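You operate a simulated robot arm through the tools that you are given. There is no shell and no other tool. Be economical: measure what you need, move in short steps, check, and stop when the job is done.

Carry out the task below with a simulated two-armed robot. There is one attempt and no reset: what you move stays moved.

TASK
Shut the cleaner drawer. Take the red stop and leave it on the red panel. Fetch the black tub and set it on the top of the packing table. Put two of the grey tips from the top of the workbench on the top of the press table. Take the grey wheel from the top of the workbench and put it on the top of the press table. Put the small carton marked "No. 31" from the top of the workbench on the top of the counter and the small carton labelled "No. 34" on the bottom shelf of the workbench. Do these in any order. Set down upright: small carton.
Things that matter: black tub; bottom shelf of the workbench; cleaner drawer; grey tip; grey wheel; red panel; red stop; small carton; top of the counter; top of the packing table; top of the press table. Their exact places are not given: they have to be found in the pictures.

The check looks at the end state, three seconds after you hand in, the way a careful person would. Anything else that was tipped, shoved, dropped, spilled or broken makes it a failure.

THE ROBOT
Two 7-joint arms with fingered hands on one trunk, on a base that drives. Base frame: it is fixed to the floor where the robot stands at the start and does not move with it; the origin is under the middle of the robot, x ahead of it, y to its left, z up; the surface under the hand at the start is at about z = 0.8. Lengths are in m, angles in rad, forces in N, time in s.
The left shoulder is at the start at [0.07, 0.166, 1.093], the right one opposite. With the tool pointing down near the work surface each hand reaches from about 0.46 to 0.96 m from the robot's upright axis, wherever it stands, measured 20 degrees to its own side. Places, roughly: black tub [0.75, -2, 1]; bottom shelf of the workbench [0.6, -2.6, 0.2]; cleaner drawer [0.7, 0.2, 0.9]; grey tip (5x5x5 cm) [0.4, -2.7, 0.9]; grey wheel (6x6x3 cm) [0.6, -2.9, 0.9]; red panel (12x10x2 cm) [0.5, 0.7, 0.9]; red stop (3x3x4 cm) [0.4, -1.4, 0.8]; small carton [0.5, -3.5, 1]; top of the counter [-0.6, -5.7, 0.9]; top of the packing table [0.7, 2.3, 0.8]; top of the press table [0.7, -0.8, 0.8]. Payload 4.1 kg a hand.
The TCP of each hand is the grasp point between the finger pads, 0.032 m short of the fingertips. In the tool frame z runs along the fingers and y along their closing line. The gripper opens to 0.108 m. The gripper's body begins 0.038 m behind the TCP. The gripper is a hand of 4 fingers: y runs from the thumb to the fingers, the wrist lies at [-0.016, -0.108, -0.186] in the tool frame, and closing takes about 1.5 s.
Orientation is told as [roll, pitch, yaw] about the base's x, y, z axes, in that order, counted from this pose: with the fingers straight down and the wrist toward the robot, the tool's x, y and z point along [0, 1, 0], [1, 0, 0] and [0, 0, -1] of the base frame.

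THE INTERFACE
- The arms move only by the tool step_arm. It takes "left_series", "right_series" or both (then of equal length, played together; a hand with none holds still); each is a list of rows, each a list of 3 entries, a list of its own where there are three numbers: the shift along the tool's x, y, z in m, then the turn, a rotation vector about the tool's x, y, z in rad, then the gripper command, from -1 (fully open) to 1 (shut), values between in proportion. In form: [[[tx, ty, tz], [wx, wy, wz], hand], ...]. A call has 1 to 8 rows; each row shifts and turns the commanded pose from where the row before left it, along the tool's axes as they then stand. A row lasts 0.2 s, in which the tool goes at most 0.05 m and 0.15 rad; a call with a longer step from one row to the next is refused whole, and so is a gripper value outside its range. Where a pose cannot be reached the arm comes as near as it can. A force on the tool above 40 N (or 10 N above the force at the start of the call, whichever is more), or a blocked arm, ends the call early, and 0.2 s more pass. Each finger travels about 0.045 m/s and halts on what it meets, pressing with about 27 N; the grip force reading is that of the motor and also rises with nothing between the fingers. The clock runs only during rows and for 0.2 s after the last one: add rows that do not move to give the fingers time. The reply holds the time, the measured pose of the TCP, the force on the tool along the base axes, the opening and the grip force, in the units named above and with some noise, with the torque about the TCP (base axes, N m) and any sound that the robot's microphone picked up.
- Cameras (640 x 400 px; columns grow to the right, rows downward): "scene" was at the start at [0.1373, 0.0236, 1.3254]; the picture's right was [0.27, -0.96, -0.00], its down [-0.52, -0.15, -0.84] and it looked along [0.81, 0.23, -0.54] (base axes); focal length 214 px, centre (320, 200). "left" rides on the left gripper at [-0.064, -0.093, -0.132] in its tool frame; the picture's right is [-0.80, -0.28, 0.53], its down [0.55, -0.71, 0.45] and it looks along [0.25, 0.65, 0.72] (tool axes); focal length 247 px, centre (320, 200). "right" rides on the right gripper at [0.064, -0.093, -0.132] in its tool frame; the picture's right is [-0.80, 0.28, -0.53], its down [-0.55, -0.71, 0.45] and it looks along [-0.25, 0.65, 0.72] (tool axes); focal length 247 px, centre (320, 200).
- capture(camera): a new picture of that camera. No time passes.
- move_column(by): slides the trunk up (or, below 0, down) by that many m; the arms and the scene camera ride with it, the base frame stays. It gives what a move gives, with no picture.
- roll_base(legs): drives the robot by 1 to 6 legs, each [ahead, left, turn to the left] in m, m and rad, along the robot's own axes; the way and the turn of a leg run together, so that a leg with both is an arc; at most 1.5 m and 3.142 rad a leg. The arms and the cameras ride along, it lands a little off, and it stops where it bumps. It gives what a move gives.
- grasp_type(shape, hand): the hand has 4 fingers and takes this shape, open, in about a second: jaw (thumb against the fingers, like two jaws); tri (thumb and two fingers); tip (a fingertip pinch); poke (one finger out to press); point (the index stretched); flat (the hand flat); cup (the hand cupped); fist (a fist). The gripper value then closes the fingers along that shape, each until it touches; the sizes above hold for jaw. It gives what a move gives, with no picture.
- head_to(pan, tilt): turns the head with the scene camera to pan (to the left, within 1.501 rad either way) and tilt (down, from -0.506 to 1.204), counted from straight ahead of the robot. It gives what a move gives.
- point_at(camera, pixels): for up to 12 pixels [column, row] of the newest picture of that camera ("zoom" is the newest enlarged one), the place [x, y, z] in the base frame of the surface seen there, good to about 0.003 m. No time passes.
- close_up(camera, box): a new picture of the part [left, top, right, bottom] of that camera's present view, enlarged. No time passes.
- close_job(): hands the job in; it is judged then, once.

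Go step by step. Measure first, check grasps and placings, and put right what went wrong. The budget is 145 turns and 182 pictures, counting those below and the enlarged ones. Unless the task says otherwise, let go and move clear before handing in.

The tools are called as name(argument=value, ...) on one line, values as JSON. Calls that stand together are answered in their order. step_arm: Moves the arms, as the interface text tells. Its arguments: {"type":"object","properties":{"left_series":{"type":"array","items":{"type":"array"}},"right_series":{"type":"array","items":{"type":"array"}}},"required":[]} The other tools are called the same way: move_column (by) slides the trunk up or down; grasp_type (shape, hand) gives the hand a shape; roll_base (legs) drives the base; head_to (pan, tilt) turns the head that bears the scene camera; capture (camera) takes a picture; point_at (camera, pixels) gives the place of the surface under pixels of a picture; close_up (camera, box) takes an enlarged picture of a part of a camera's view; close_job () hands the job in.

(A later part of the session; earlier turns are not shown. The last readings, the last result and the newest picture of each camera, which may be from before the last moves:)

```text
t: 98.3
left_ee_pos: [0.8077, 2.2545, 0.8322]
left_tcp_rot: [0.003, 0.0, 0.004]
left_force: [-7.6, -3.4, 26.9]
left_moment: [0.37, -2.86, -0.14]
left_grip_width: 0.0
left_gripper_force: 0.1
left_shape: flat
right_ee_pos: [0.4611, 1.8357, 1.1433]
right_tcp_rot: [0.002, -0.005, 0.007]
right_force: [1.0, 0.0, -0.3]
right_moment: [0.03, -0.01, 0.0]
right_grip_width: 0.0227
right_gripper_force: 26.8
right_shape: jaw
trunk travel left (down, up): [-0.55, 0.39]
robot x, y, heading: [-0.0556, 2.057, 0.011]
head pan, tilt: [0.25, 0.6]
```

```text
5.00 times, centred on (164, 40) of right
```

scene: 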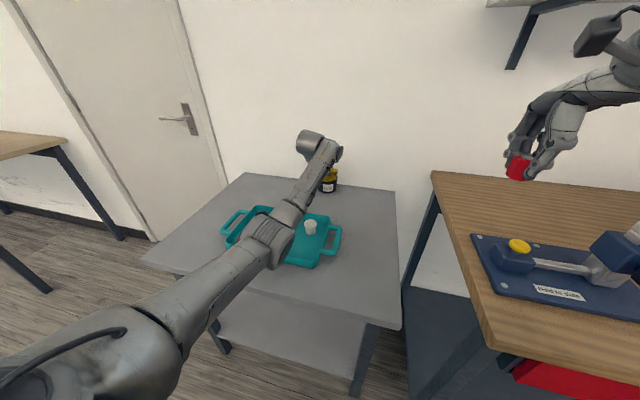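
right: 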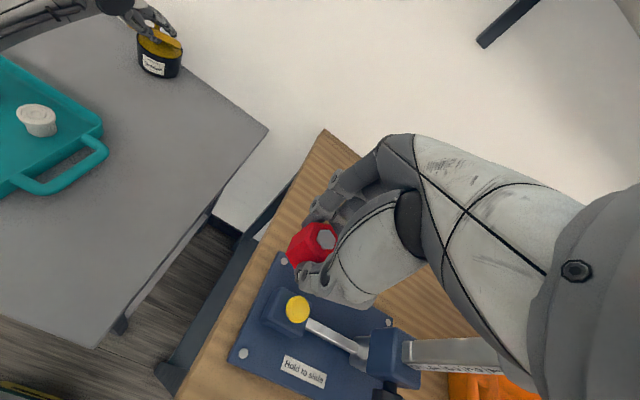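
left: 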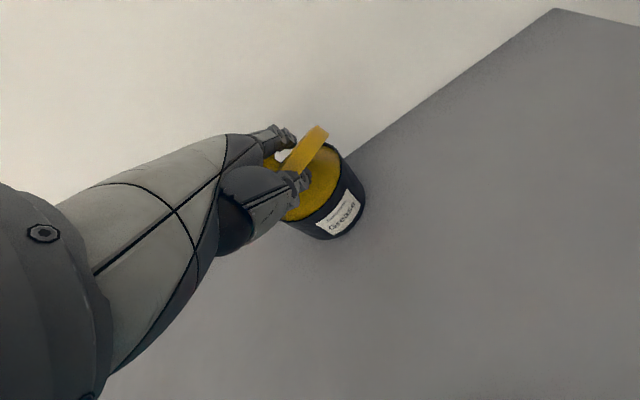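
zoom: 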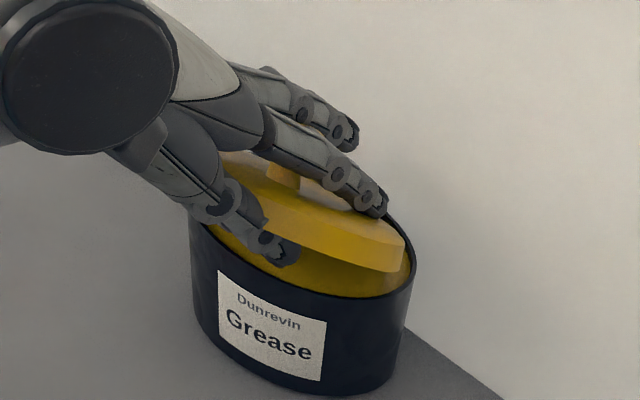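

The fingers now press on top of the lid (27 N), which sits offset. I raise 3 cm slowly and look again.

step_arm(left_series=[[[0, 0, -0.01], [0, 0, 0], -1], [[0, 0, -0.01], [0, 0, 0], -1], [[0, 0, -0.01], [0, 0, 0], -1], [[0, 0, -0.01], [0, 0, 0], -1]])

close_up(camera="right", box=[100, 0, 228, 80])

```text
t: 99.3
left_ee_pos: [0.8112, 2.2559, 0.867]
left_tcp_rot: [0.003, 0.011, 0.006]
left_force: [-0.4, 0.9, -0.3]
left_moment: [-0.02, -0.02, 0.0]
left_grip_width: 0.0001
left_gripper_force: 0.1
left_shape: flat
right_ee_pos: [0.4665, 1.8363, 1.1407]
right_tcp_rot: [-0.001, 0.0, 0.007]
right_force: [-0.2, -0.2, -0.6]
right_moment: [-0.03, 0.0, 0.02]
right_grip_width: 0.0228
right_gripper_force: 27.4
right_shape: jaw
trunk travel left (down, up): [-0.55, 0.39]
robot x, y, heading: [-0.0603, 2.0554, 0.008]
head pan, tilt: [0.25, 0.6]
```

```text
5.00 times, centred on (164, 40) of right
```

zoom: 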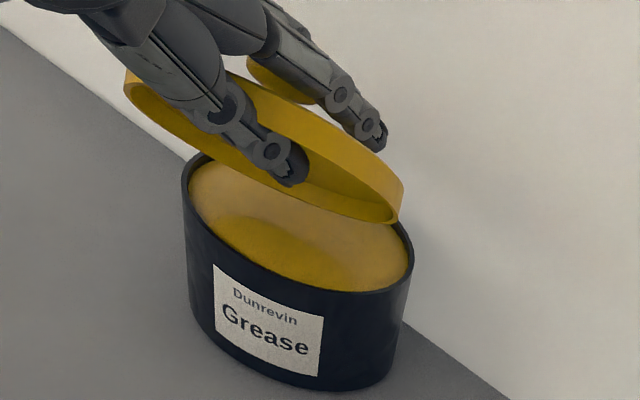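

The lid is still caught in the flat hand, nothing is seated. I measure the tub's rim and the lid to plan releasing it right over the tub.

point_at(camera="zoom", pixels=[[184, 185], [412, 250], [250, 265], [330, 292], [370, 330], [200, 250], [128, 85], [400, 200], [265, 190], [290, 180], [375, 140], [270, 75]])

close_up(camera="left", box=[200, 80, 400, 280])

```text
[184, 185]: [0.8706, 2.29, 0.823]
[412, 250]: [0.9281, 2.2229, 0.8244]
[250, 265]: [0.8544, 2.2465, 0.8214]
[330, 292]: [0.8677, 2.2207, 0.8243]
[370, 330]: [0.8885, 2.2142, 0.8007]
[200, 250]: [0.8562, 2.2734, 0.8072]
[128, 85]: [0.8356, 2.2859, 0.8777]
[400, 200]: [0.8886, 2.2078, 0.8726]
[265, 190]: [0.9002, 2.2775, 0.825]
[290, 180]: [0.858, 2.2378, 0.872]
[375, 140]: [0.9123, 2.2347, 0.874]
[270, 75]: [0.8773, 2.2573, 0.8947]
```

```text
2.00 times, centred on (300, 180) of left
```

zoom: 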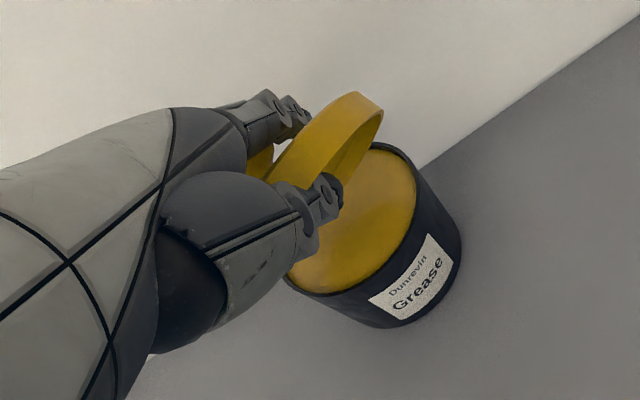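

The thumb is under the lid and the fingers above it. The tub's centre is about (0.895,2.256), the lid's about (0.862,2.247). I shift the hand so the lid is over the tub and lower it gently until it touches.

step_arm(left_series=[[[0.009, 0.018, 0], [0, 0, 0], -1], [[0, 0.018, 0], [0, 0, 0], -1], [[0, 0, 0.01], [0, 0, 0], -1], [[0, 0, 0.008], [0, 0, 0], -1], [[0, 0, 0.006], [0, 0, 0], -1], [[0, 0, 0], [0, 0, 0], -1]])

close_up(camera="right", box=[100, 0, 228, 80])

close_up(camera="left", box=[200, 80, 400, 280])

```text
t: 100.7
left_ee_pos: [0.8431, 2.265, 0.8511]
left_tcp_rot: [0.006, -0.002, 0.006]
left_force: [-25.4, 1.0, 26.3]
left_moment: [0.31, -2.24, 0.38]
left_grip_width: 0.0
left_gripper_force: 0.1
left_shape: flat
right_ee_pos: [0.4588, 1.8347, 1.1434]
right_tcp_rot: [0.003, -0.007, 0.006]
right_force: [0.6, 0.5, 0.1]
right_moment: [-0.02, 0.01, 0.01]
right_grip_width: 0.0229
right_gripper_force: 27.0
right_shape: jaw
trunk travel left (down, up): [-0.55, 0.39]
robot x, y, heading: [-0.058, 2.0524, 0.004]
head pan, tilt: [0.25, 0.6]
```

```text
5.00 times, centred on (164, 40) of right
```

zoom: 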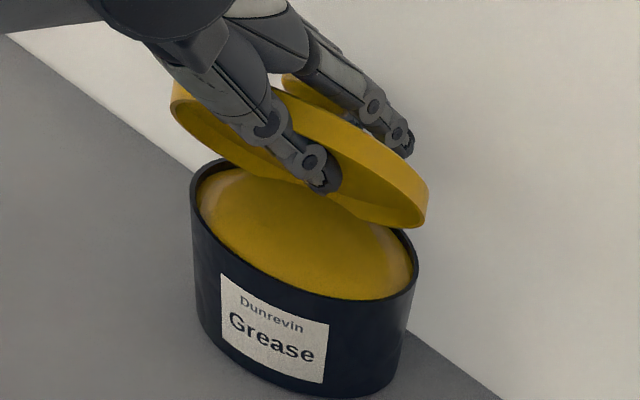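

```text
2.00 times, centred on (300, 180) of left
```

zoom: 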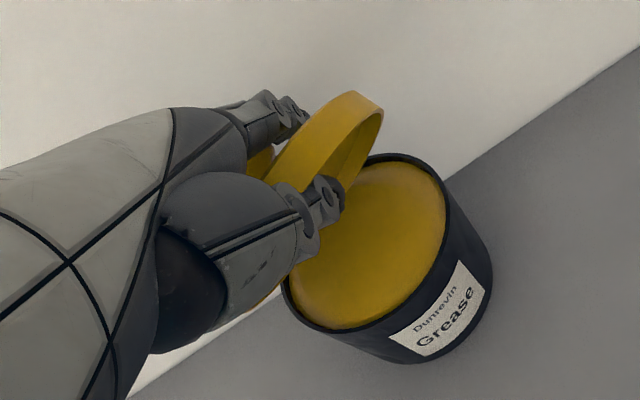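

The fingers are pushing on the wall (−25 N in x), so I back off. I take the lid up and over to the free table area at the left back, where I can release it onto the table.

step_arm(left_series=[[[0, -0.02, -0.02], [0, 0, 0], -1], [[0, -0.03, -0.03], [0, 0, 0], -1], [[0.03, -0.03, -0.02], [0, 0, 0], -1], [[0.045, 0, 0], [0, 0, 0], -1], [[0.045, 0, 0], [0, 0, 0], -1], [[0.045, 0, 0], [0, 0, 0], -1], [[0.02, 0, 0.03], [0, 0, 0], -1]])

capture(camera="scene")

capture(camera="left")

```text
t: 102.3
left_ee_pos: [0.7674, 2.4522, 0.8829]
left_tcp_rot: [0.001, 0.008, 0.004]
left_force: [0.2, 0.2, -0.1]
left_moment: [0.01, 0.07, 0.03]
left_grip_width: 0.0001
left_gripper_force: 0.1
left_shape: flat
right_ee_pos: [0.4657, 1.8372, 1.1399]
right_tcp_rot: [0.0, 0.002, 0.008]
right_force: [-0.5, 1.0, 0.5]
right_moment: [0.01, 0.01, -0.01]
right_grip_width: 0.0227
right_gripper_force: 27.2
right_shape: jaw
trunk travel left (down, up): [-0.55, 0.39]
robot x, y, heading: [-0.0563, 2.054, 0.004]
head pan, tilt: [0.25, 0.6]
```

```text
114 pictures are left
```

scene: 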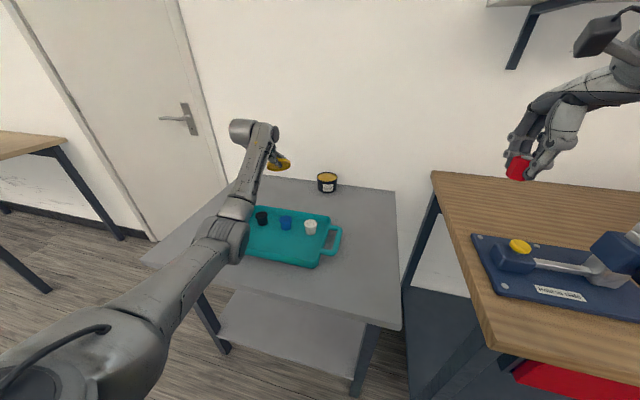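

```text
113 pictures are left
```

left: 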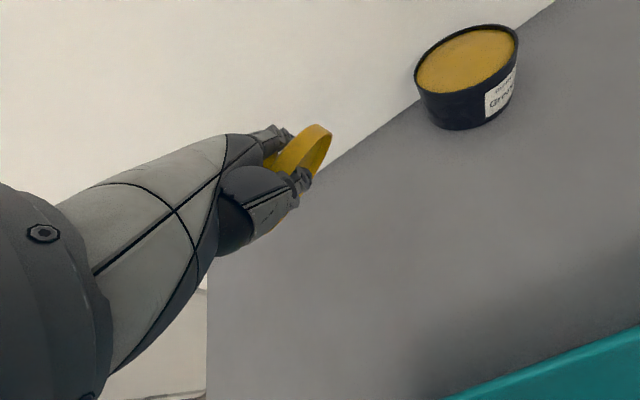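

Clear of the tub. I lower over the free table area to z≈0.808 and change to jaw to drop the lid onto the table.

step_arm(left_series=[[[0.03, -0.01, 0.03], [0, 0, 0], -1], [[0, 0, 0.03], [0, 0, 0], -1], [[0, 0, 0.014], [0, 0, 0], -1]])

grasp_type(hand="left", shape="jaw")

capture(camera="left")

close_up(camera="scene", box=[200, 90, 360, 190])

```text
t: 103.1
left_ee_pos: [0.7557, 2.4798, 0.8108]
left_tcp_rot: [0.001, 0.007, 0.003]
left_force: [-0.7, 0.6, -0.7]
left_moment: [-0.03, 0.03, -0.01]
left_grip_width: 0.0
left_gripper_force: 0.1
left_shape: flat
right_ee_pos: [0.4664, 1.837, 1.1411]
right_tcp_rot: [0.0, 0.001, 0.007]
right_force: [-0.1, 0.1, -0.1]
right_moment: [0.01, 0.01, -0.03]
right_grip_width: 0.023
right_gripper_force: 27.0
right_shape: jaw
trunk travel left (down, up): [-0.55, 0.39]
robot x, y, heading: [-0.0593, 2.0537, 0.007]
head pan, tilt: [0.25, 0.6]
```

```text
t: 104.0
left_ee_pos: [0.7565, 2.48, 0.8115]
left_tcp_rot: [0.002, 0.005, 0.005]
left_force: [-0.4, -0.2, 0.2]
left_moment: [0.0, 0.02, 0.02]
left_grip_width: 0.1076
left_gripper_force: 0.0
left_shape: jaw
right_ee_pos: [0.4659, 1.8365, 1.1412]
right_tcp_rot: [0.0, -0.001, 0.007]
right_force: [-0.7, -0.3, -0.6]
right_moment: [-0.02, -0.03, 0.03]
right_grip_width: 0.0225
right_gripper_force: 27.3
right_shape: jaw
trunk travel left (down, up): [-0.55, 0.39]
robot x, y, heading: [-0.0587, 2.0488, 0.008]
head pan, tilt: [0.25, 0.6]
```

```text
112 pictures are left
```

left: 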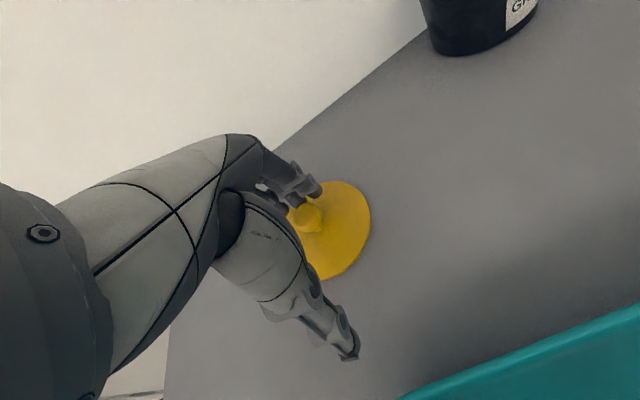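

```text
4.00 times, centred on (280, 140) of scene
```

zoom: 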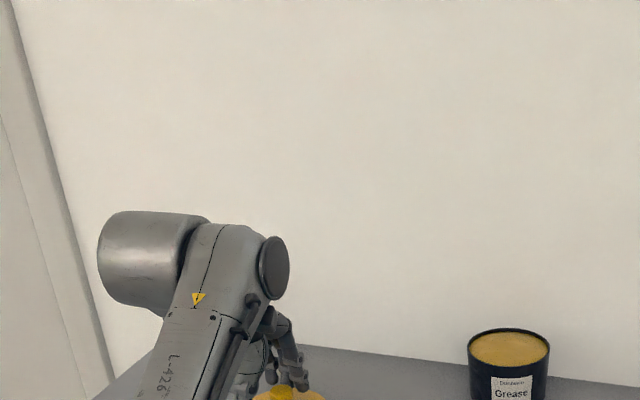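

The lid lies flat on the table, knob up. I raise the hand straight up and look.

step_arm(left_series=[[[0, 0, -0.02], [0, 0, 0], -1], [[0, 0, -0.04], [0, 0, 0], -1], [[0, 0, -0.05], [0, 0, 0], -1]])

capture(camera="left")

```text
t: 104.8
left_ee_pos: [0.7569, 2.4787, 0.9201]
left_tcp_rot: [0.003, 0.007, 0.005]
left_force: [-0.2, -0.5, 0.1]
left_moment: [0.02, -0.02, 0.0]
left_grip_width: 0.1079
left_gripper_force: 0.0
left_shape: jaw
right_ee_pos: [0.4652, 1.8358, 1.1406]
right_tcp_rot: [0.003, 0.001, 0.008]
right_force: [-0.6, -0.2, -0.5]
right_moment: [0.0, -0.02, 0.03]
right_grip_width: 0.0228
right_gripper_force: 27.0
right_shape: jaw
trunk travel left (down, up): [-0.55, 0.39]
robot x, y, heading: [-0.0623, 2.0482, 0.007]
head pan, tilt: [0.25, 0.6]
```

```text
110 pictures are left
```

left: 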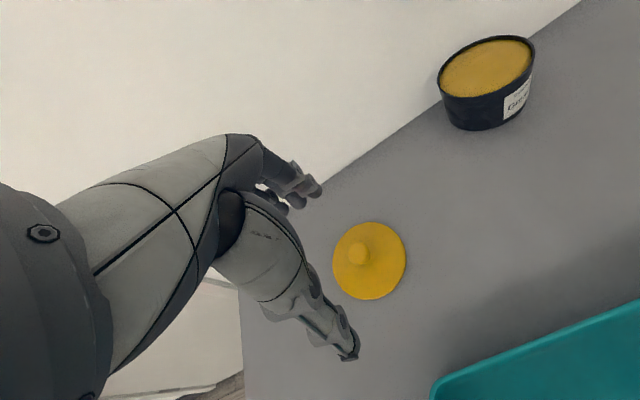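

The lid is free. I measure the knob, the lid's edge and the tub's rim.

point_at(camera="left", pixels=[[357, 248], [358, 258], [372, 263], [334, 262], [405, 262], [370, 224], [372, 299], [440, 80], [530, 55], [490, 38], [470, 97], [485, 65]])

close_up(camera="scene", box=[230, 130, 390, 230])

close_up(camera="right", box=[100, 0, 228, 80])

point_at(camera="zoom", pixels=[[195, 185], [418, 250], [350, 210], [300, 150], [220, 220], [320, 298], [390, 285], [260, 170]])

```text
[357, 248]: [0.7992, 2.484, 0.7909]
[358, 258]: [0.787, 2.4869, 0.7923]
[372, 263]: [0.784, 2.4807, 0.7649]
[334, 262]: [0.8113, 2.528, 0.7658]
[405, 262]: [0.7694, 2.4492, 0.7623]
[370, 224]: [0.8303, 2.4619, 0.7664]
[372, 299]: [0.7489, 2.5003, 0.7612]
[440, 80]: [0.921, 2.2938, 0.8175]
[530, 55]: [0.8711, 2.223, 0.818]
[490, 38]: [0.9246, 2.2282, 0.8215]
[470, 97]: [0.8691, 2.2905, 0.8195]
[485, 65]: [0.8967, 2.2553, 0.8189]
```

```text
4.00 times, centred on (310, 180) of scene
```

zoom: 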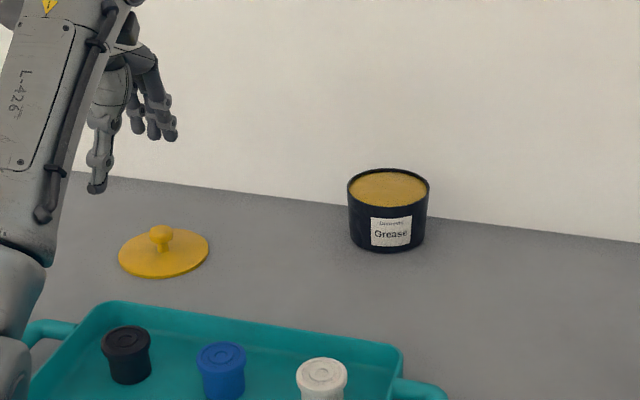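

```text
5.00 times, centred on (164, 40) of right
```

zoom: 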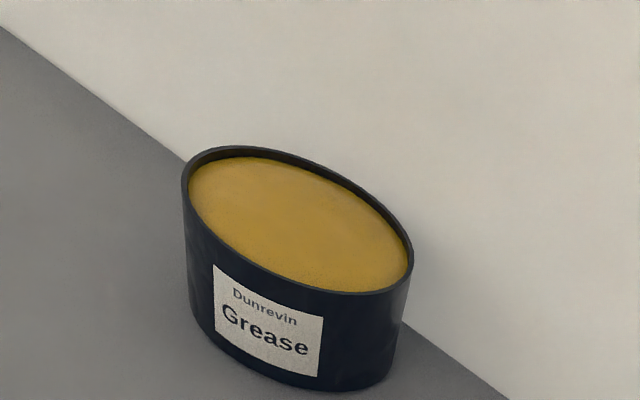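

```text
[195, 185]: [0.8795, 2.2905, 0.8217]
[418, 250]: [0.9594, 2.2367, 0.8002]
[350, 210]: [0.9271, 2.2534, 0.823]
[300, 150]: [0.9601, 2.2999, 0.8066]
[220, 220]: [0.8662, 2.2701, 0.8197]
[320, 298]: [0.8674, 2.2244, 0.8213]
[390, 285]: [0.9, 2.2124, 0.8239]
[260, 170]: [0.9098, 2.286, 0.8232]
```

Knob centre is about (0.790,2.485), top z 0.793; tub rim centre (0.897,2.256), rim z 0.822. I pinch the knob with the fingertips.

step_arm(left_series=[[[0.006, 0.033, 0.02], [0, 0, 0], 0.2], [[0, 0, 0.04], [0, 0, 0], 0.2], [[0, 0, 0.03], [0, 0, 0], 0.2], [[0, 0, 0.02], [0, 0, 0], 0.2], [[0, 0, 0], [0, 0, 0], 0.2]])

capture(camera="left")

close_up(camera="scene", box=[230, 130, 390, 230])

```text
t: 106.0
left_ee_pos: [0.7883, 2.4854, 0.81]
left_tcp_rot: [0.002, 0.006, 0.005]
left_force: [1.3, 0.5, 0.1]
left_moment: [-0.02, 0.02, 0.0]
left_grip_width: 0.0436
left_gripper_force: 0.1
left_shape: jaw
right_ee_pos: [0.4654, 1.8361, 1.141]
right_tcp_rot: [-0.001, 0.0, 0.007]
right_force: [-1.0, -0.3, -0.2]
right_moment: [0.0, -0.01, 0.03]
right_grip_width: 0.0229
right_gripper_force: 27.0
right_shape: jaw
trunk travel left (down, up): [-0.55, 0.39]
robot x, y, heading: [-0.0582, 2.0505, 0.01]
head pan, tilt: [0.25, 0.6]
```

```text
107 pictures are left
```

left: 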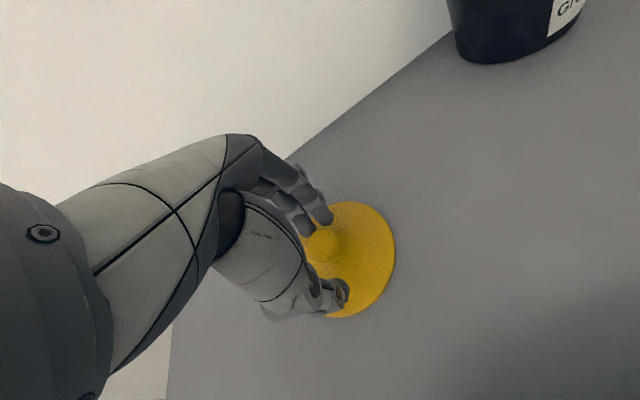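

```text
4.00 times, centred on (310, 180) of scene
```

zoom: 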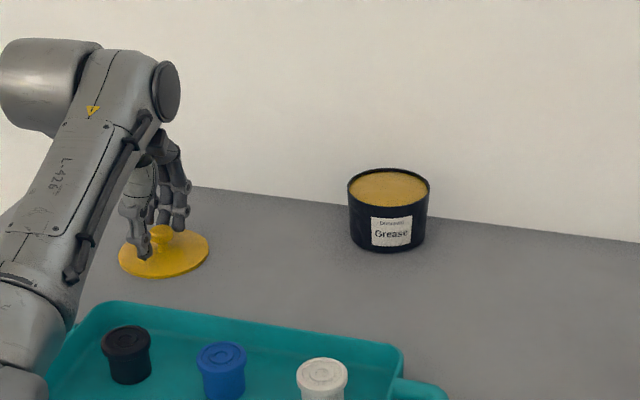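

The knob is centred between the fingertips. I lower 6 mm more and close.

step_arm(left_series=[[[0, 0, 0.006], [0, 0, 0], 0.2], [[0, 0, 0], [0, 0, 0], 1], [[0, 0, 0], [0, 0, 0], 1], [[0, 0, 0], [0, 0, 0], 1], [[0, 0, -0.03], [0, 0, 0], 1], [[0, 0, -0.04], [0, 0, 0], 1], [[0, 0, -0.04], [0, 0, 0], 1]])

capture(camera="left")

close_up(camera="scene", box=[230, 110, 390, 210])

```text
t: 107.6
left_ee_pos: [0.7885, 2.4851, 0.9144]
left_tcp_rot: [0.002, 0.008, 0.006]
left_force: [-0.1, -0.2, -1.4]
left_moment: [0.01, -0.02, 0.0]
left_grip_width: 0.0168
left_gripper_force: 27.1
left_shape: jaw
right_ee_pos: [0.4667, 1.8362, 1.1407]
right_tcp_rot: [0.001, -0.001, 0.005]
right_force: [0.1, 0.3, 0.0]
right_moment: [0.03, -0.01, -0.07]
right_grip_width: 0.0229
right_gripper_force: 27.2
right_shape: jaw
trunk travel left (down, up): [-0.55, 0.39]
robot x, y, heading: [-0.0593, 2.0539, 0.005]
head pan, tilt: [0.25, 0.6]
```

```text
105 pictures are left
```

left: 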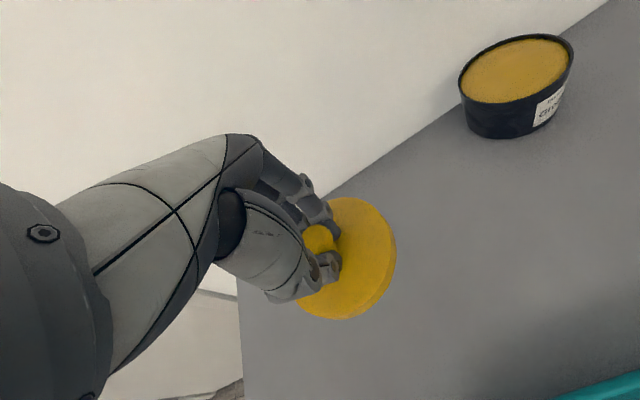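

```text
4.00 times, centred on (310, 160) of scene
```

zoom: 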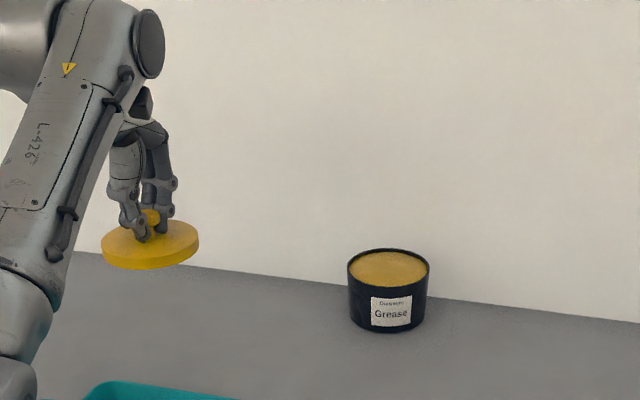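

The lid is held level by its knob. I drive 6 cm forward for reach, then move over the tub.

roll_base(legs=[[0.06, 0, 0]])

step_arm(left_series=[[[-0.045, 0.01, 0], [0, 0, 0], 1], [[-0.045, 0.01, 0], [0, 0, 0], 1], [[-0.045, 0.01, 0], [0, 0, 0], 1], [[-0.045, 0.01, 0], [0, 0, 0], 1], [[-0.045, 0.005, 0], [0, 0, 0], 1], [[0, 0, 0], [0, 0, 0], 1]])

close_up(camera="right", box=[60, 0, 220, 100])

close_up(camera="scene", box=[230, 110, 390, 210])

```text
t: 108.6
left_ee_pos: [0.852, 2.4849, 0.9116]
left_tcp_rot: [0.002, 0.008, 0.005]
left_force: [0.2, 0.5, -0.3]
left_moment: [-0.03, 0.04, 0.07]
left_grip_width: 0.0165
left_gripper_force: 26.9
left_shape: jaw
right_ee_pos: [0.5289, 1.8366, 1.1399]
right_tcp_rot: [0.0, 0.001, 0.007]
right_force: [0.8, -0.5, -0.7]
right_moment: [0.0, -0.02, 0.01]
right_grip_width: 0.0228
right_gripper_force: 26.6
right_shape: jaw
trunk travel left (down, up): [-0.55, 0.39]
robot x, y, heading: [0.0017, 2.0523, 0.003]
head pan, tilt: [0.25, 0.6]
```

```text
t: 110.0
left_ee_pos: [0.8962, 2.2619, 0.9109]
left_tcp_rot: [0.002, 0.01, 0.005]
left_force: [0.4, 0.2, 0.0]
left_moment: [-0.03, 0.04, 0.0]
left_grip_width: 0.0164
left_gripper_force: 27.5
left_shape: jaw
right_ee_pos: [0.5266, 1.8376, 1.1402]
right_tcp_rot: [0.0, 0.001, 0.007]
right_force: [0.2, 0.4, 0.1]
right_moment: [-0.04, -0.01, -0.01]
right_grip_width: 0.0228
right_gripper_force: 27.1
right_shape: jaw
trunk travel left (down, up): [-0.55, 0.39]
robot x, y, heading: [0.0047, 2.0515, 0.007]
head pan, tilt: [0.25, 0.6]
```

```text
4.00 times, centred on (140, 50) of right
```

zoom: 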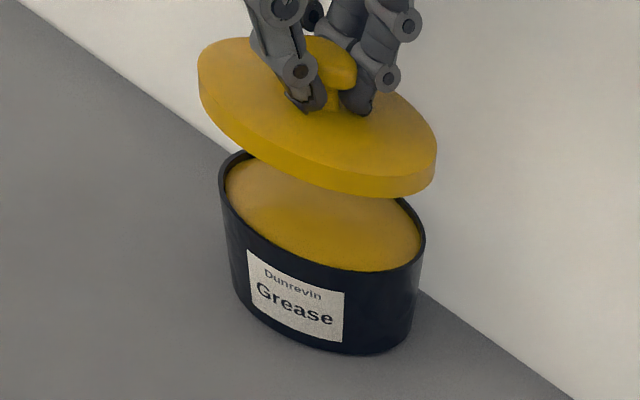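

```text
4.00 times, centred on (310, 160) of scene
```

zoom: 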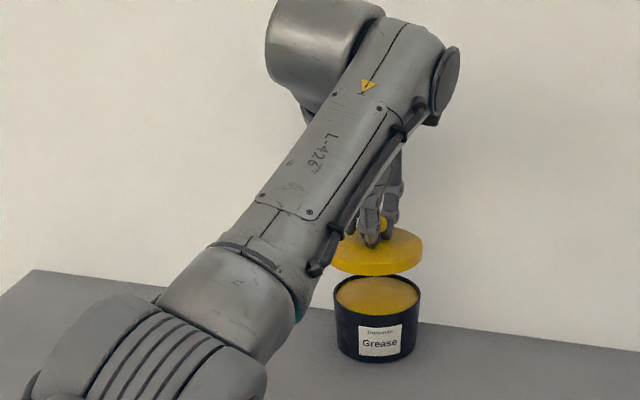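

The lid hangs right over the tub. I measure both rims to centre it.

point_at(camera="zoom", pixels=[[345, 290], [380, 225], [410, 240]])

close_up(camera="right", box=[60, 0, 220, 100])

point_at(camera="zoom", pixels=[[202, 65], [433, 158], [270, 145], [340, 174], [400, 178], [223, 175], [422, 245], [255, 235], [330, 265], [390, 268]])

```text
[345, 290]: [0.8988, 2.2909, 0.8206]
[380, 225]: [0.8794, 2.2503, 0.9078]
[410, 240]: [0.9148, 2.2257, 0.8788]
```

```text
4.00 times, centred on (140, 50) of right
```

zoom: 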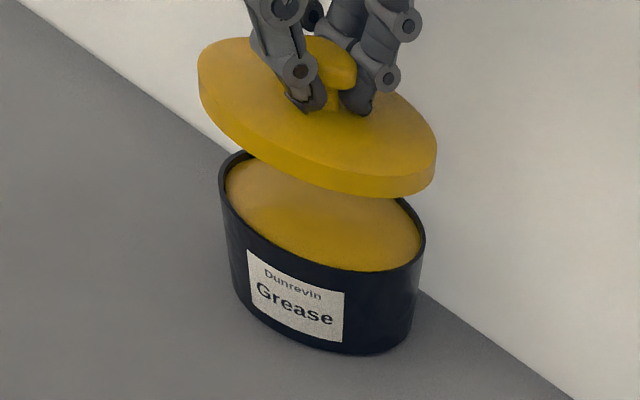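

```text
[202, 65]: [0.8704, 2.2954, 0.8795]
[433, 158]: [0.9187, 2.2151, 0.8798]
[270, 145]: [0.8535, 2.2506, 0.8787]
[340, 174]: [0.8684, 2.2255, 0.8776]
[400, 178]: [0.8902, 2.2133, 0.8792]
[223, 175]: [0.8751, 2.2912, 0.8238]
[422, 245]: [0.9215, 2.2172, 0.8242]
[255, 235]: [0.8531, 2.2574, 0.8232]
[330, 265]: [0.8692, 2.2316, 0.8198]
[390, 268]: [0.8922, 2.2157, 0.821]
```

The lid is centred within about 3 mm. I lower it onto the tub and press lightly for the snap.

step_arm(left_series=[[[0, 0.002, 0.02], [0, 0, 0], 1], [[0, 0, 0.015], [0, 0, 0], 1], [[0, 0, 0.006], [0, 0, 0], 1], [[0, 0, 0.005], [0, 0, 0], 1], [[0, 0, 0.003], [0, 0, 0], 1]])

close_up(camera="right", box=[60, 0, 220, 100])

```text
t: 111.2
left_ee_pos: [0.8963, 2.2618, 0.8638]
left_tcp_rot: [0.001, 0.007, 0.006]
left_force: [1.2, -0.5, 0.7]
left_moment: [0.04, -0.04, 0.01]
left_grip_width: 0.0167
left_gripper_force: 26.7
left_shape: jaw
right_ee_pos: [0.5262, 1.8372, 1.14]
right_tcp_rot: [0.0, 0.0, 0.007]
right_force: [-0.8, 0.2, -0.1]
right_moment: [-0.01, -0.03, 0.0]
right_grip_width: 0.0229
right_gripper_force: 27.2
right_shape: jaw
trunk travel left (down, up): [-0.55, 0.39]
robot x, y, heading: [0.0005, 2.0569, 0.008]
head pan, tilt: [0.25, 0.6]
```

```text
4.00 times, centred on (140, 50) of right
```

zoom: 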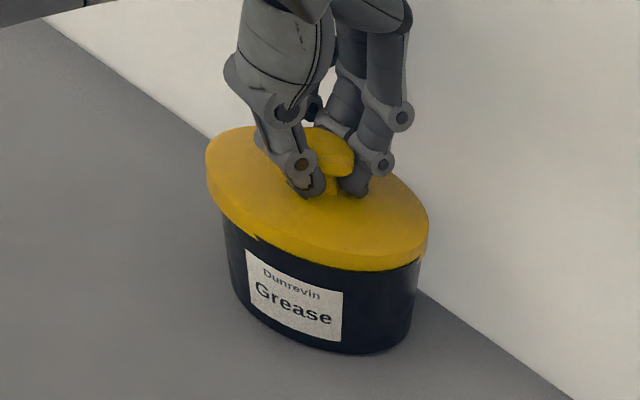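

Nearly seated, the contact is just beginning. I press further until the snap.

step_arm(left_series=[[[0, 0, 0.003], [0, 0, 0], 1], [[0, 0, 0.003], [0, 0, 0], 1], [[0, 0, 0.002], [0, 0, 0], 1], [[0, 0, 0], [0, 0, 0], 1]])

close_up(camera="right", box=[60, 0, 220, 100])

```text
t: 112.2
left_ee_pos: [0.8962, 2.2601, 0.8608]
left_tcp_rot: [0.003, 0.0, 0.005]
left_force: [4.3, 1.1, 22.0]
left_moment: [0.04, -0.7, 0.05]
left_grip_width: 0.0171
left_gripper_force: 26.2
left_shape: jaw
right_ee_pos: [0.5239, 1.8354, 1.1426]
right_tcp_rot: [0.0, -0.002, 0.007]
right_force: [0.2, -0.9, 0.0]
right_moment: [0.02, 0.0, 0.0]
right_grip_width: 0.0228
right_gripper_force: 26.6
right_shape: jaw
trunk travel left (down, up): [-0.55, 0.39]
robot x, y, heading: [0.0023, 2.0566, 0.007]
head pan, tilt: [0.25, 0.6]
```

```text
4.00 times, centred on (140, 50) of right
```

zoom: 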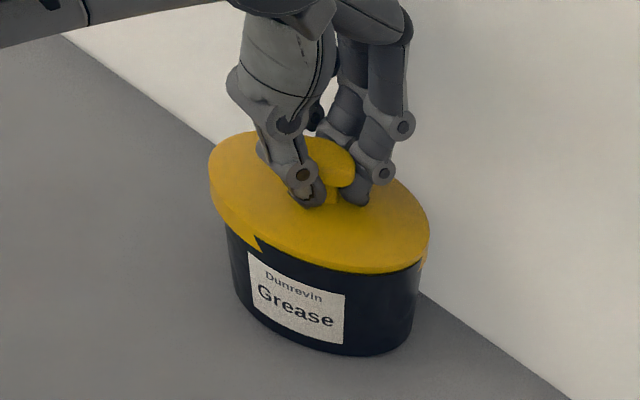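

No snap yet at 22 N, so there is some misalignment. I ease off and measure lid and tub outlines.

step_arm(left_series=[[[0, 0, -0.007], [0, 0, 0], 1], [[0, 0, 0], [0, 0, 0], 1]])

close_up(camera="right", box=[100, 20, 180, 70])

point_at(camera="zoom", pixels=[[160, 145], [190, 300], [250, 350], [420, 390], [500, 370], [580, 325], [600, 260], [230, 360], [300, 385], [560, 400], [440, 180], [330, 100]])

```text
t: 112.8
left_ee_pos: [0.8959, 2.2607, 0.862]
left_tcp_rot: [0.002, 0.011, 0.004]
left_force: [0.3, 0.1, 5.8]
left_moment: [0.05, -0.28, 0.0]
left_grip_width: 0.0174
left_gripper_force: 26.7
left_shape: jaw
right_ee_pos: [0.5266, 1.8363, 1.1415]
right_tcp_rot: [-0.001, 0.0, 0.007]
right_force: [0.2, -1.0, -0.3]
right_moment: [0.04, 0.03, -0.02]
right_grip_width: 0.023
right_gripper_force: 27.3
right_shape: jaw
trunk travel left (down, up): [-0.55, 0.39]
robot x, y, heading: [0.0027, 2.0568, 0.004]
head pan, tilt: [0.25, 0.6]
```

```text
8.00 times, centred on (140, 45) of right
```

zoom: 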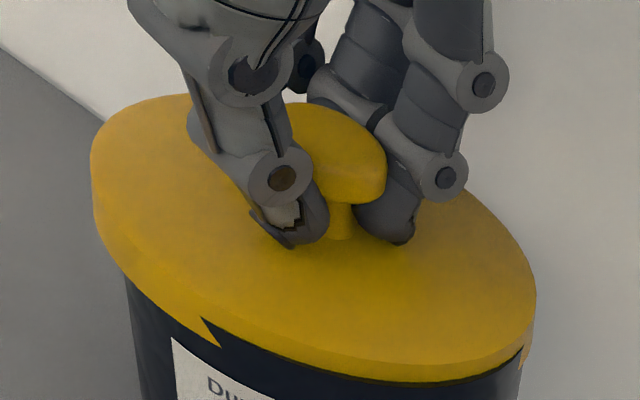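

```text
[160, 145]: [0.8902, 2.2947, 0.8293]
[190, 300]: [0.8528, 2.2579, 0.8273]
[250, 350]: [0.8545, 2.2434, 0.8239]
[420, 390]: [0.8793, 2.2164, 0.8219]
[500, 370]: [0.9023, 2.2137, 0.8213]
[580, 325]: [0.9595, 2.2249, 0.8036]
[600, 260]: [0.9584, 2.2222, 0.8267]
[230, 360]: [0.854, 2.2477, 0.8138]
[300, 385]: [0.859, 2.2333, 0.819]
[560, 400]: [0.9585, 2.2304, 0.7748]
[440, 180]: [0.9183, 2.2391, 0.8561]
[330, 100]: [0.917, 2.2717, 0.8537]
```

The lid needs to shift a few mm toward −y (TCP is at y 2.261, tub centre 2.256). I lift slightly, shift, and press again.

step_arm(left_series=[[[0, 0, -0.008], [0, 0, 0], 1], [[-0.005, -0.001, 0], [0, 0, 0], 1], [[0, 0, 0.006], [0, 0, 0], 1], [[0, 0, 0.004], [0, 0, 0], 1], [[0, 0, 0.003], [0, 0, 0], 1], [[0, 0, 0.002], [0, 0, 0], 1]])

close_up(camera="right", box=[100, 20, 180, 70])

```text
t: 114.2
left_ee_pos: [0.8964, 2.2561, 0.8602]
left_tcp_rot: [0.001, 0.0, 0.006]
left_force: [2.7, 0.4, 18.3]
left_moment: [0.04, -0.65, 0.06]
left_grip_width: 0.0173
left_gripper_force: 27.1
left_shape: jaw
right_ee_pos: [0.5241, 1.8361, 1.142]
right_tcp_rot: [0.002, -0.002, 0.007]
right_force: [0.4, -0.1, -1.0]
right_moment: [0.03, 0.0, -0.02]
right_grip_width: 0.0231
right_gripper_force: 26.9
right_shape: jaw
trunk travel left (down, up): [-0.55, 0.39]
robot x, y, heading: [0.003, 2.0536, 0.004]
head pan, tilt: [0.25, 0.6]
```

```text
8.00 times, centred on (140, 45) of right
```

zoom: 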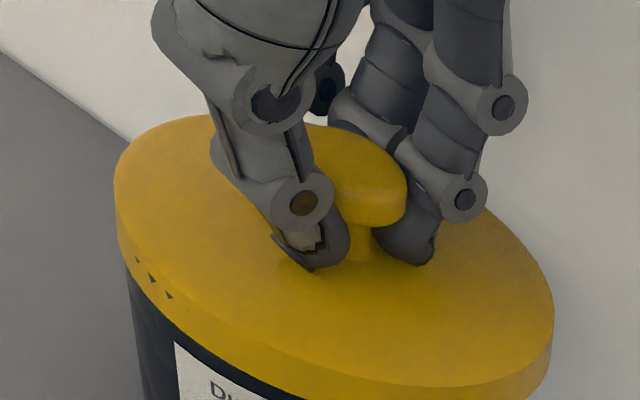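

Much better; small dark flecks at (150,280) show about 1–2 mm off toward −x/+y. I adjust and press again.

step_arm(left_series=[[[0, 0, -0.008], [0, 0, 0], 1], [[0.001, -0.0025, 0], [0, 0, 0], 1], [[0, 0, 0.006], [0, 0, 0], 1], [[0, 0, 0.004], [0, 0, 0], 1], [[0, 0, 0.003], [0, 0, 0], 1], [[0, 0, 0.002], [0, 0, 0], 1]])

close_up(camera="right", box=[100, 20, 180, 70])

close_up(camera="scene", box=[300, 140, 380, 190])

```text
t: 115.5
left_ee_pos: [0.8953, 2.2562, 0.8613]
left_tcp_rot: [0.002, -0.013, 0.004]
left_force: [-3.7, -0.7, 15.9]
left_moment: [0.01, 0.01, 0.0]
left_grip_width: 0.0175
left_gripper_force: 26.8
left_shape: jaw
right_ee_pos: [0.5259, 1.8364, 1.1405]
right_tcp_rot: [0.003, 0.0, 0.009]
right_force: [-0.6, -0.2, -0.2]
right_moment: [0.01, 0.05, 0.02]
right_grip_width: 0.023
right_gripper_force: 27.7
right_shape: jaw
trunk travel left (down, up): [-0.55, 0.39]
robot x, y, heading: [0.0034, 2.054, 0.007]
head pan, tilt: [0.25, 0.6]
heard: snap
stopped in row 6 (left hand): the force on the tool passed its limit at 41 N (the readings are from after the stop); the commanded pose is now the measured one
```

```text
8.00 times, centred on (140, 45) of right
```

zoom: 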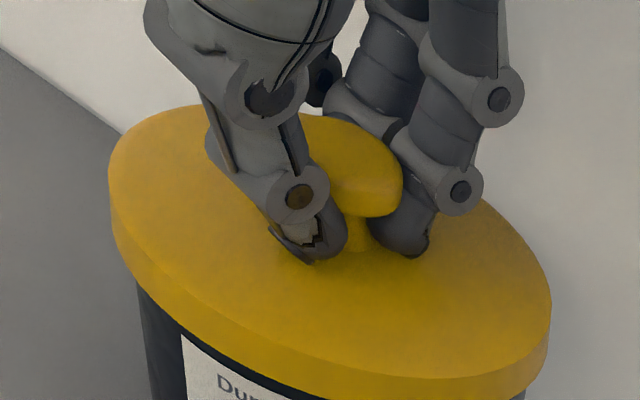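

```text
8.00 times, centred on (340, 165) of scene
```

zoom: 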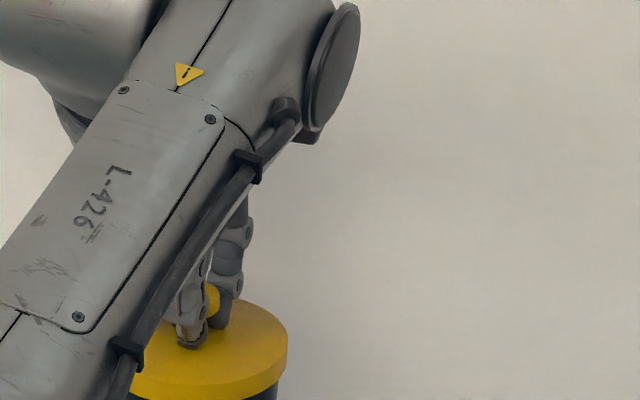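

Snap: the lid is on. The tub is close to the wall but on the table; I open slightly and rise straight up.

step_arm(left_series=[[[0, 0, -0.002], [0, 0, 0], 0.5], [[0, 0, 0], [0, 0, 0], 0.3], [[0, 0, 0], [0, 0, 0], 0.3], [[0, 0, -0.01], [0, 0, 0], 0.3], [[0, 0, -0.03], [0, 0, 0], 0.3], [[0, 0, -0.05], [0, 0, 0], 0.3], [[0, 0, -0.05], [0, 0, 0], 0.3], [[0, 0, -0.05], [0, 0, 0], 0.3]])

close_up(camera="right", box=[60, 0, 220, 100])

```text
t: 117.3
left_ee_pos: [0.8947, 2.2563, 1.049]
left_tcp_rot: [0.004, -0.005, 0.006]
left_force: [0.0, -0.5, -0.1]
left_moment: [0.0, 0.01, 0.04]
left_grip_width: 0.0378
left_gripper_force: 0.0
left_shape: jaw
right_ee_pos: [0.5263, 1.8361, 1.1414]
right_tcp_rot: [0.003, 0.0, 0.005]
right_force: [-0.5, -0.7, -1.0]
right_moment: [0.02, -0.01, 0.02]
right_grip_width: 0.0227
right_gripper_force: 26.9
right_shape: jaw
trunk travel left (down, up): [-0.55, 0.39]
robot x, y, heading: [0.0008, 2.0539, 0.005]
head pan, tilt: [0.25, 0.6]
```

```text
4.00 times, centred on (140, 50) of right
```

zoom: 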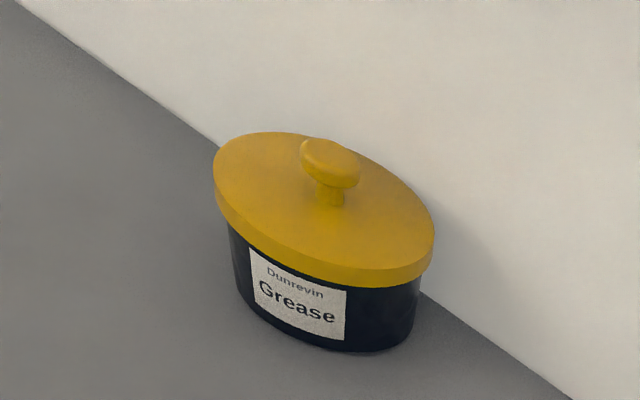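

The tub stands closed and upright on the packing table. I back off, raise the trunk and pull the left hand in, then drive right to the red panel.

roll_base(legs=[[-0.4, 0, 0]])

move_column(by=0.15)

step_arm(left_series=[[[0, -0.048, 0], [0, 0, 0], 0.3], [[0, -0.048, 0], [0, 0, 0], 0.3], [[0, -0.048, 0], [0, 0, 0], 0.3], [[0, -0.048, 0], [0, 0, 0], 0.3], [[0, -0.048, 0], [0, 0, 0], 0.3], [[0, -0.048, 0], [0, 0, 0], 0.3], [[0, -0.048, 0], [0, 0, 0], 0.3]])

roll_base(legs=[[0, -1.13, 0]])

head_to(pan=-0.1, tilt=0.6)

capture(camera="scene")

```text
t: 119.8
left_ee_pos: [0.492, 2.2527, 1.0463]
left_tcp_rot: [0.003, -0.006, 0.003]
left_force: [-1.1, 0.2, 0.1]
left_moment: [0.01, -0.02, -0.02]
left_grip_width: 0.0377
left_gripper_force: 0.1
left_shape: jaw
right_ee_pos: [0.1226, 1.8326, 1.1403]
right_tcp_rot: [0.001, -0.001, 0.004]
right_force: [-1.3, 0.3, -0.6]
right_moment: [-0.01, -0.07, 0.0]
right_grip_width: 0.0227
right_gripper_force: 26.9
right_shape: jaw
trunk travel left (down, up): [-0.55, 0.39]
robot x, y, heading: [-0.4041, 2.053, 0.006]
head pan, tilt: [0.25, 0.6]
```

```text
t: 121.5
left_ee_pos: [0.4925, 2.2518, 1.1967]
left_tcp_rot: [0.002, -0.005, 0.004]
left_force: [0.6, 1.0, -0.6]
left_moment: [-0.01, -0.02, -0.02]
left_grip_width: 0.0379
left_gripper_force: 0.1
left_shape: jaw
right_ee_pos: [0.1218, 1.8325, 1.2893]
right_tcp_rot: [0.001, 0.0, 0.004]
right_force: [0.6, -0.4, -0.2]
right_moment: [0.0, -0.01, -0.01]
right_grip_width: 0.0229
right_gripper_force: 27.2
right_shape: jaw
trunk travel left (down, up): [-0.7, 0.24]
robot x, y, heading: [-0.4019, 2.0535, 0.007]
head pan, tilt: [0.25, 0.6]
```

```text
t: 123.1
left_ee_pos: [0.1916, 2.2842, 1.2083]
left_tcp_rot: [0.007, -0.004, 0.022]
left_force: [0.2, -0.1, 0.7]
left_moment: [-0.04, 0.02, 0.0]
left_grip_width: 0.0381
left_gripper_force: 0.1
left_shape: jaw
left hand out of reach, approached as far as the arm can: row 6, 7
right_ee_pos: [0.1232, 1.8347, 1.2904]
right_tcp_rot: [0.0, 0.001, 0.004]
right_force: [-0.1, 0.0, -0.3]
right_moment: [0.0, -0.01, -0.06]
right_grip_width: 0.0228
right_gripper_force: 26.6
right_shape: jaw
trunk travel left (down, up): [-0.7, 0.24]
robot x, y, heading: [-0.402, 2.0518, 0.001]
head pan, tilt: [0.25, 0.6]
```

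```text
t: 128.9
left_ee_pos: [0.1983, 1.1487, 1.2106]
left_tcp_rot: [0.002, -0.009, 0.016]
left_force: [1.0, 0.5, 0.6]
left_moment: [0.02, -0.01, 0.0]
left_grip_width: 0.0377
left_gripper_force: 0.0
left_shape: jaw
right_ee_pos: [0.1246, 0.6979, 1.2916]
right_tcp_rot: [-0.002, 0.0, 0.002]
right_force: [0.9, -0.6, 0.1]
right_moment: [0.02, 0.0, -0.01]
right_grip_width: 0.0232
right_gripper_force: 27.7
right_shape: jaw
trunk travel left (down, up): [-0.7, 0.24]
robot x, y, heading: [-0.3988, 0.9213, 0.004]
head pan, tilt: [0.25, 0.6]
```

```text
t: 129.7
left_ee_pos: [0.1979, 1.1502, 1.2106]
left_tcp_rot: [0.001, -0.009, 0.02]
left_force: [0.9, 0.1, 0.6]
left_moment: [-0.01, -0.01, 0.01]
left_grip_width: 0.038
left_gripper_force: 0.1
left_shape: jaw
right_ee_pos: [0.1257, 0.6989, 1.2904]
right_tcp_rot: [-0.002, -0.001, 0.001]
right_force: [-0.4, -0.5, -1.0]
right_moment: [0.0, 0.03, 0.0]
right_grip_width: 0.0227
right_gripper_force: 26.8
right_shape: jaw
trunk travel left (down, up): [-0.7, 0.24]
robot x, y, heading: [-0.3982, 0.9197, 0.004]
head pan, tilt: [-0.099, 0.6]
```

```text
93 pictures are left
```

scene: 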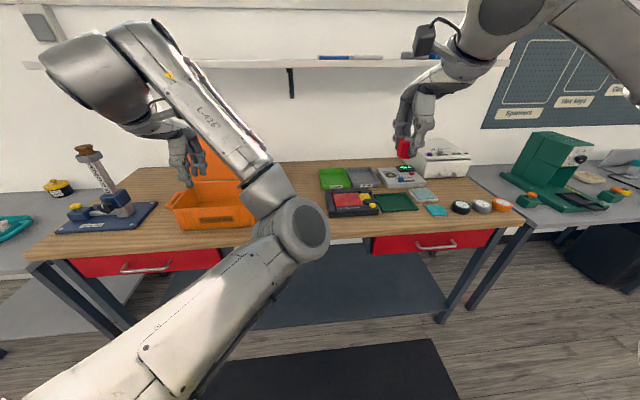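

close_up(camera="scene", box=[300, 160, 428, 240])

point_at(camera="zoom", pixels=[[180, 180], [240, 190], [170, 205], [290, 215], [330, 175], [360, 205], [210, 165], [275, 160], [160, 165], [250, 250], [350, 150]])

```text
5.00 times, centred on (364, 200) of scene
```

zoom: 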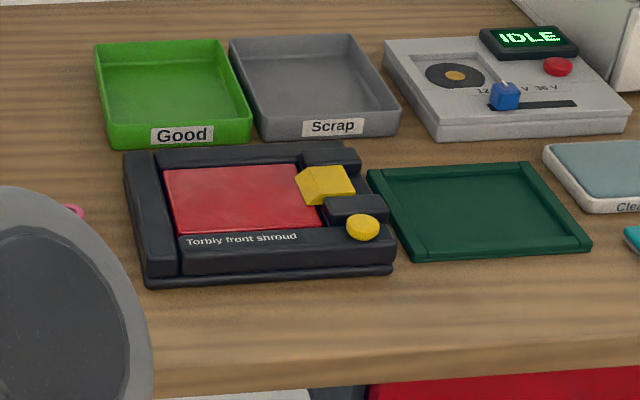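

```text
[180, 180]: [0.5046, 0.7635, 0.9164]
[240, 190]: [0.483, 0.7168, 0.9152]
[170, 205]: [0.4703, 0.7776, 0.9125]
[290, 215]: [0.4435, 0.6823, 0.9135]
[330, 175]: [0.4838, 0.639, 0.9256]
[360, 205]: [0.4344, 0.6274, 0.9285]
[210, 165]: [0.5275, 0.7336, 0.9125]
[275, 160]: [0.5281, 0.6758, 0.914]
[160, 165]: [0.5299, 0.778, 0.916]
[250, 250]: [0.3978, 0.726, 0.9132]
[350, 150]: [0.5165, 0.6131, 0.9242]
```

The red panel spans x≈0.435–0.53, y≈0.66–0.78, top z≈0.914. I drive 0.2 m forward and bring the stop over (0.485,0.72).

roll_base(legs=[[0.2, 0, 0]])

step_arm(right_series=[[[0.01, 0.045, 0], [0, 0, 0], 1], [[0.01, 0.045, 0], [0, 0, 0], 1], [[0, 0.045, 0], [0, 0, 0], 1], [[0, 0.025, 0.03], [0, 0, 0], 1], [[0, 0, 0.05], [0, 0, 0], 1], [[0, 0, 0.05], [0, 0, 0], 1], [[0, 0, 0.05], [0, 0, 0], 1], [[0, 0, 0.05], [0, 0, 0], 1]])

capture(camera="right")

head_to(pan=-0.2, tilt=0.8)

capture(camera="scene")

```text
t: 131.3
left_ee_pos: [0.3972, 1.1507, 1.2121]
left_tcp_rot: [0.002, -0.011, 0.021]
left_force: [0.2, 0.1, 0.3]
left_moment: [0.02, 0.05, -0.03]
left_grip_width: 0.0377
left_gripper_force: 0.0
left_shape: jaw
right_ee_pos: [0.3256, 0.6987, 1.2911]
right_tcp_rot: [0.001, -0.001, 0.002]
right_force: [-0.3, -0.2, -0.6]
right_moment: [-0.01, 0.01, 0.01]
right_grip_width: 0.023
right_gripper_force: 27.0
right_shape: jaw
trunk travel left (down, up): [-0.7, 0.24]
robot x, y, heading: [-0.1953, 0.9151, 0.0]
head pan, tilt: [-0.099, 0.6]
```

```text
t: 133.1
left_ee_pos: [0.3989, 1.1497, 1.2117]
left_tcp_rot: [0.004, -0.011, 0.023]
left_force: [-0.2, 0.6, 0.0]
left_moment: [0.0, 0.01, -0.02]
left_grip_width: 0.0379
left_gripper_force: 0.1
left_shape: jaw
right_ee_pos: [0.4868, 0.718, 1.0585]
right_tcp_rot: [0.002, -0.001, 0.0]
right_force: [0.4, -0.4, -0.4]
right_moment: [0.03, 0.05, 0.02]
right_grip_width: 0.0227
right_gripper_force: 27.4
right_shape: jaw
trunk travel left (down, up): [-0.7, 0.24]
robot x, y, heading: [-0.1963, 0.9206, -0.0]
head pan, tilt: [-0.099, 0.6]
```

```text
91 pictures are left
```

right: 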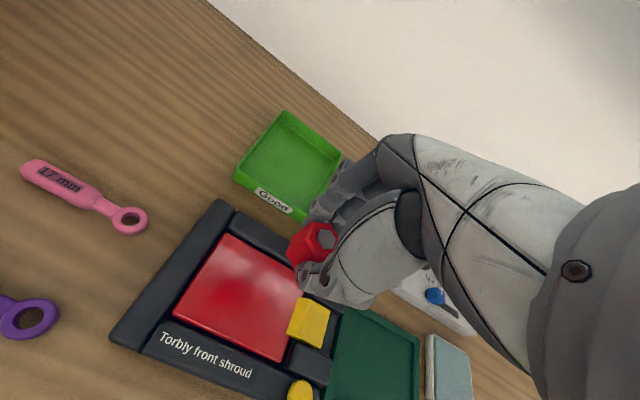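

```text
t: 133.9
left_ee_pos: [0.3988, 1.1505, 1.2115]
left_tcp_rot: [0.002, -0.01, 0.023]
left_force: [-0.4, -0.4, 0.3]
left_moment: [-0.02, 0.0, -0.01]
left_grip_width: 0.038
left_gripper_force: 0.0
left_shape: jaw
right_ee_pos: [0.4865, 0.7192, 1.0593]
right_tcp_rot: [-0.001, 0.001, 0.001]
right_force: [-0.5, -0.2, -1.9]
right_moment: [-0.01, 0.01, 0.03]
right_grip_width: 0.023
right_gripper_force: 26.9
right_shape: jaw
trunk travel left (down, up): [-0.7, 0.24]
robot x, y, heading: [-0.199, 0.9199, 0.001]
head pan, tilt: [-0.201, 0.799]
```

```text
90 pictures are left
```

scene: 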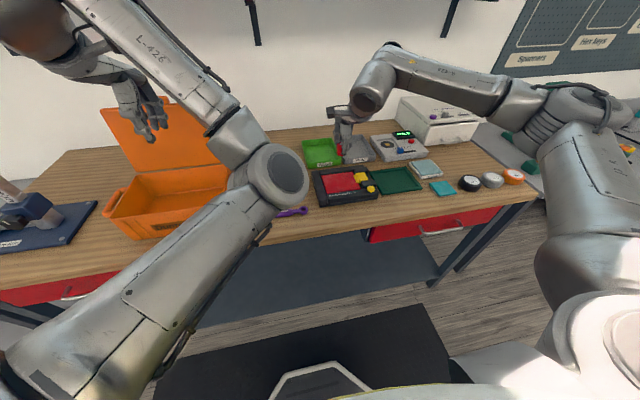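

I check the panel's corners from the hand camera.

point_at(camera="right", pixels=[[230, 240], [178, 310], [280, 355], [240, 300], [220, 222], [295, 265]])

```text
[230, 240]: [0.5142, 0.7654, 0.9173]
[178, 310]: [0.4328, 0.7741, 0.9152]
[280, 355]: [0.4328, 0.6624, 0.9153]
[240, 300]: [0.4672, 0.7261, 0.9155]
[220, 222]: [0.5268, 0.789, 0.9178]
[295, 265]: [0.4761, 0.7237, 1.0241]
```

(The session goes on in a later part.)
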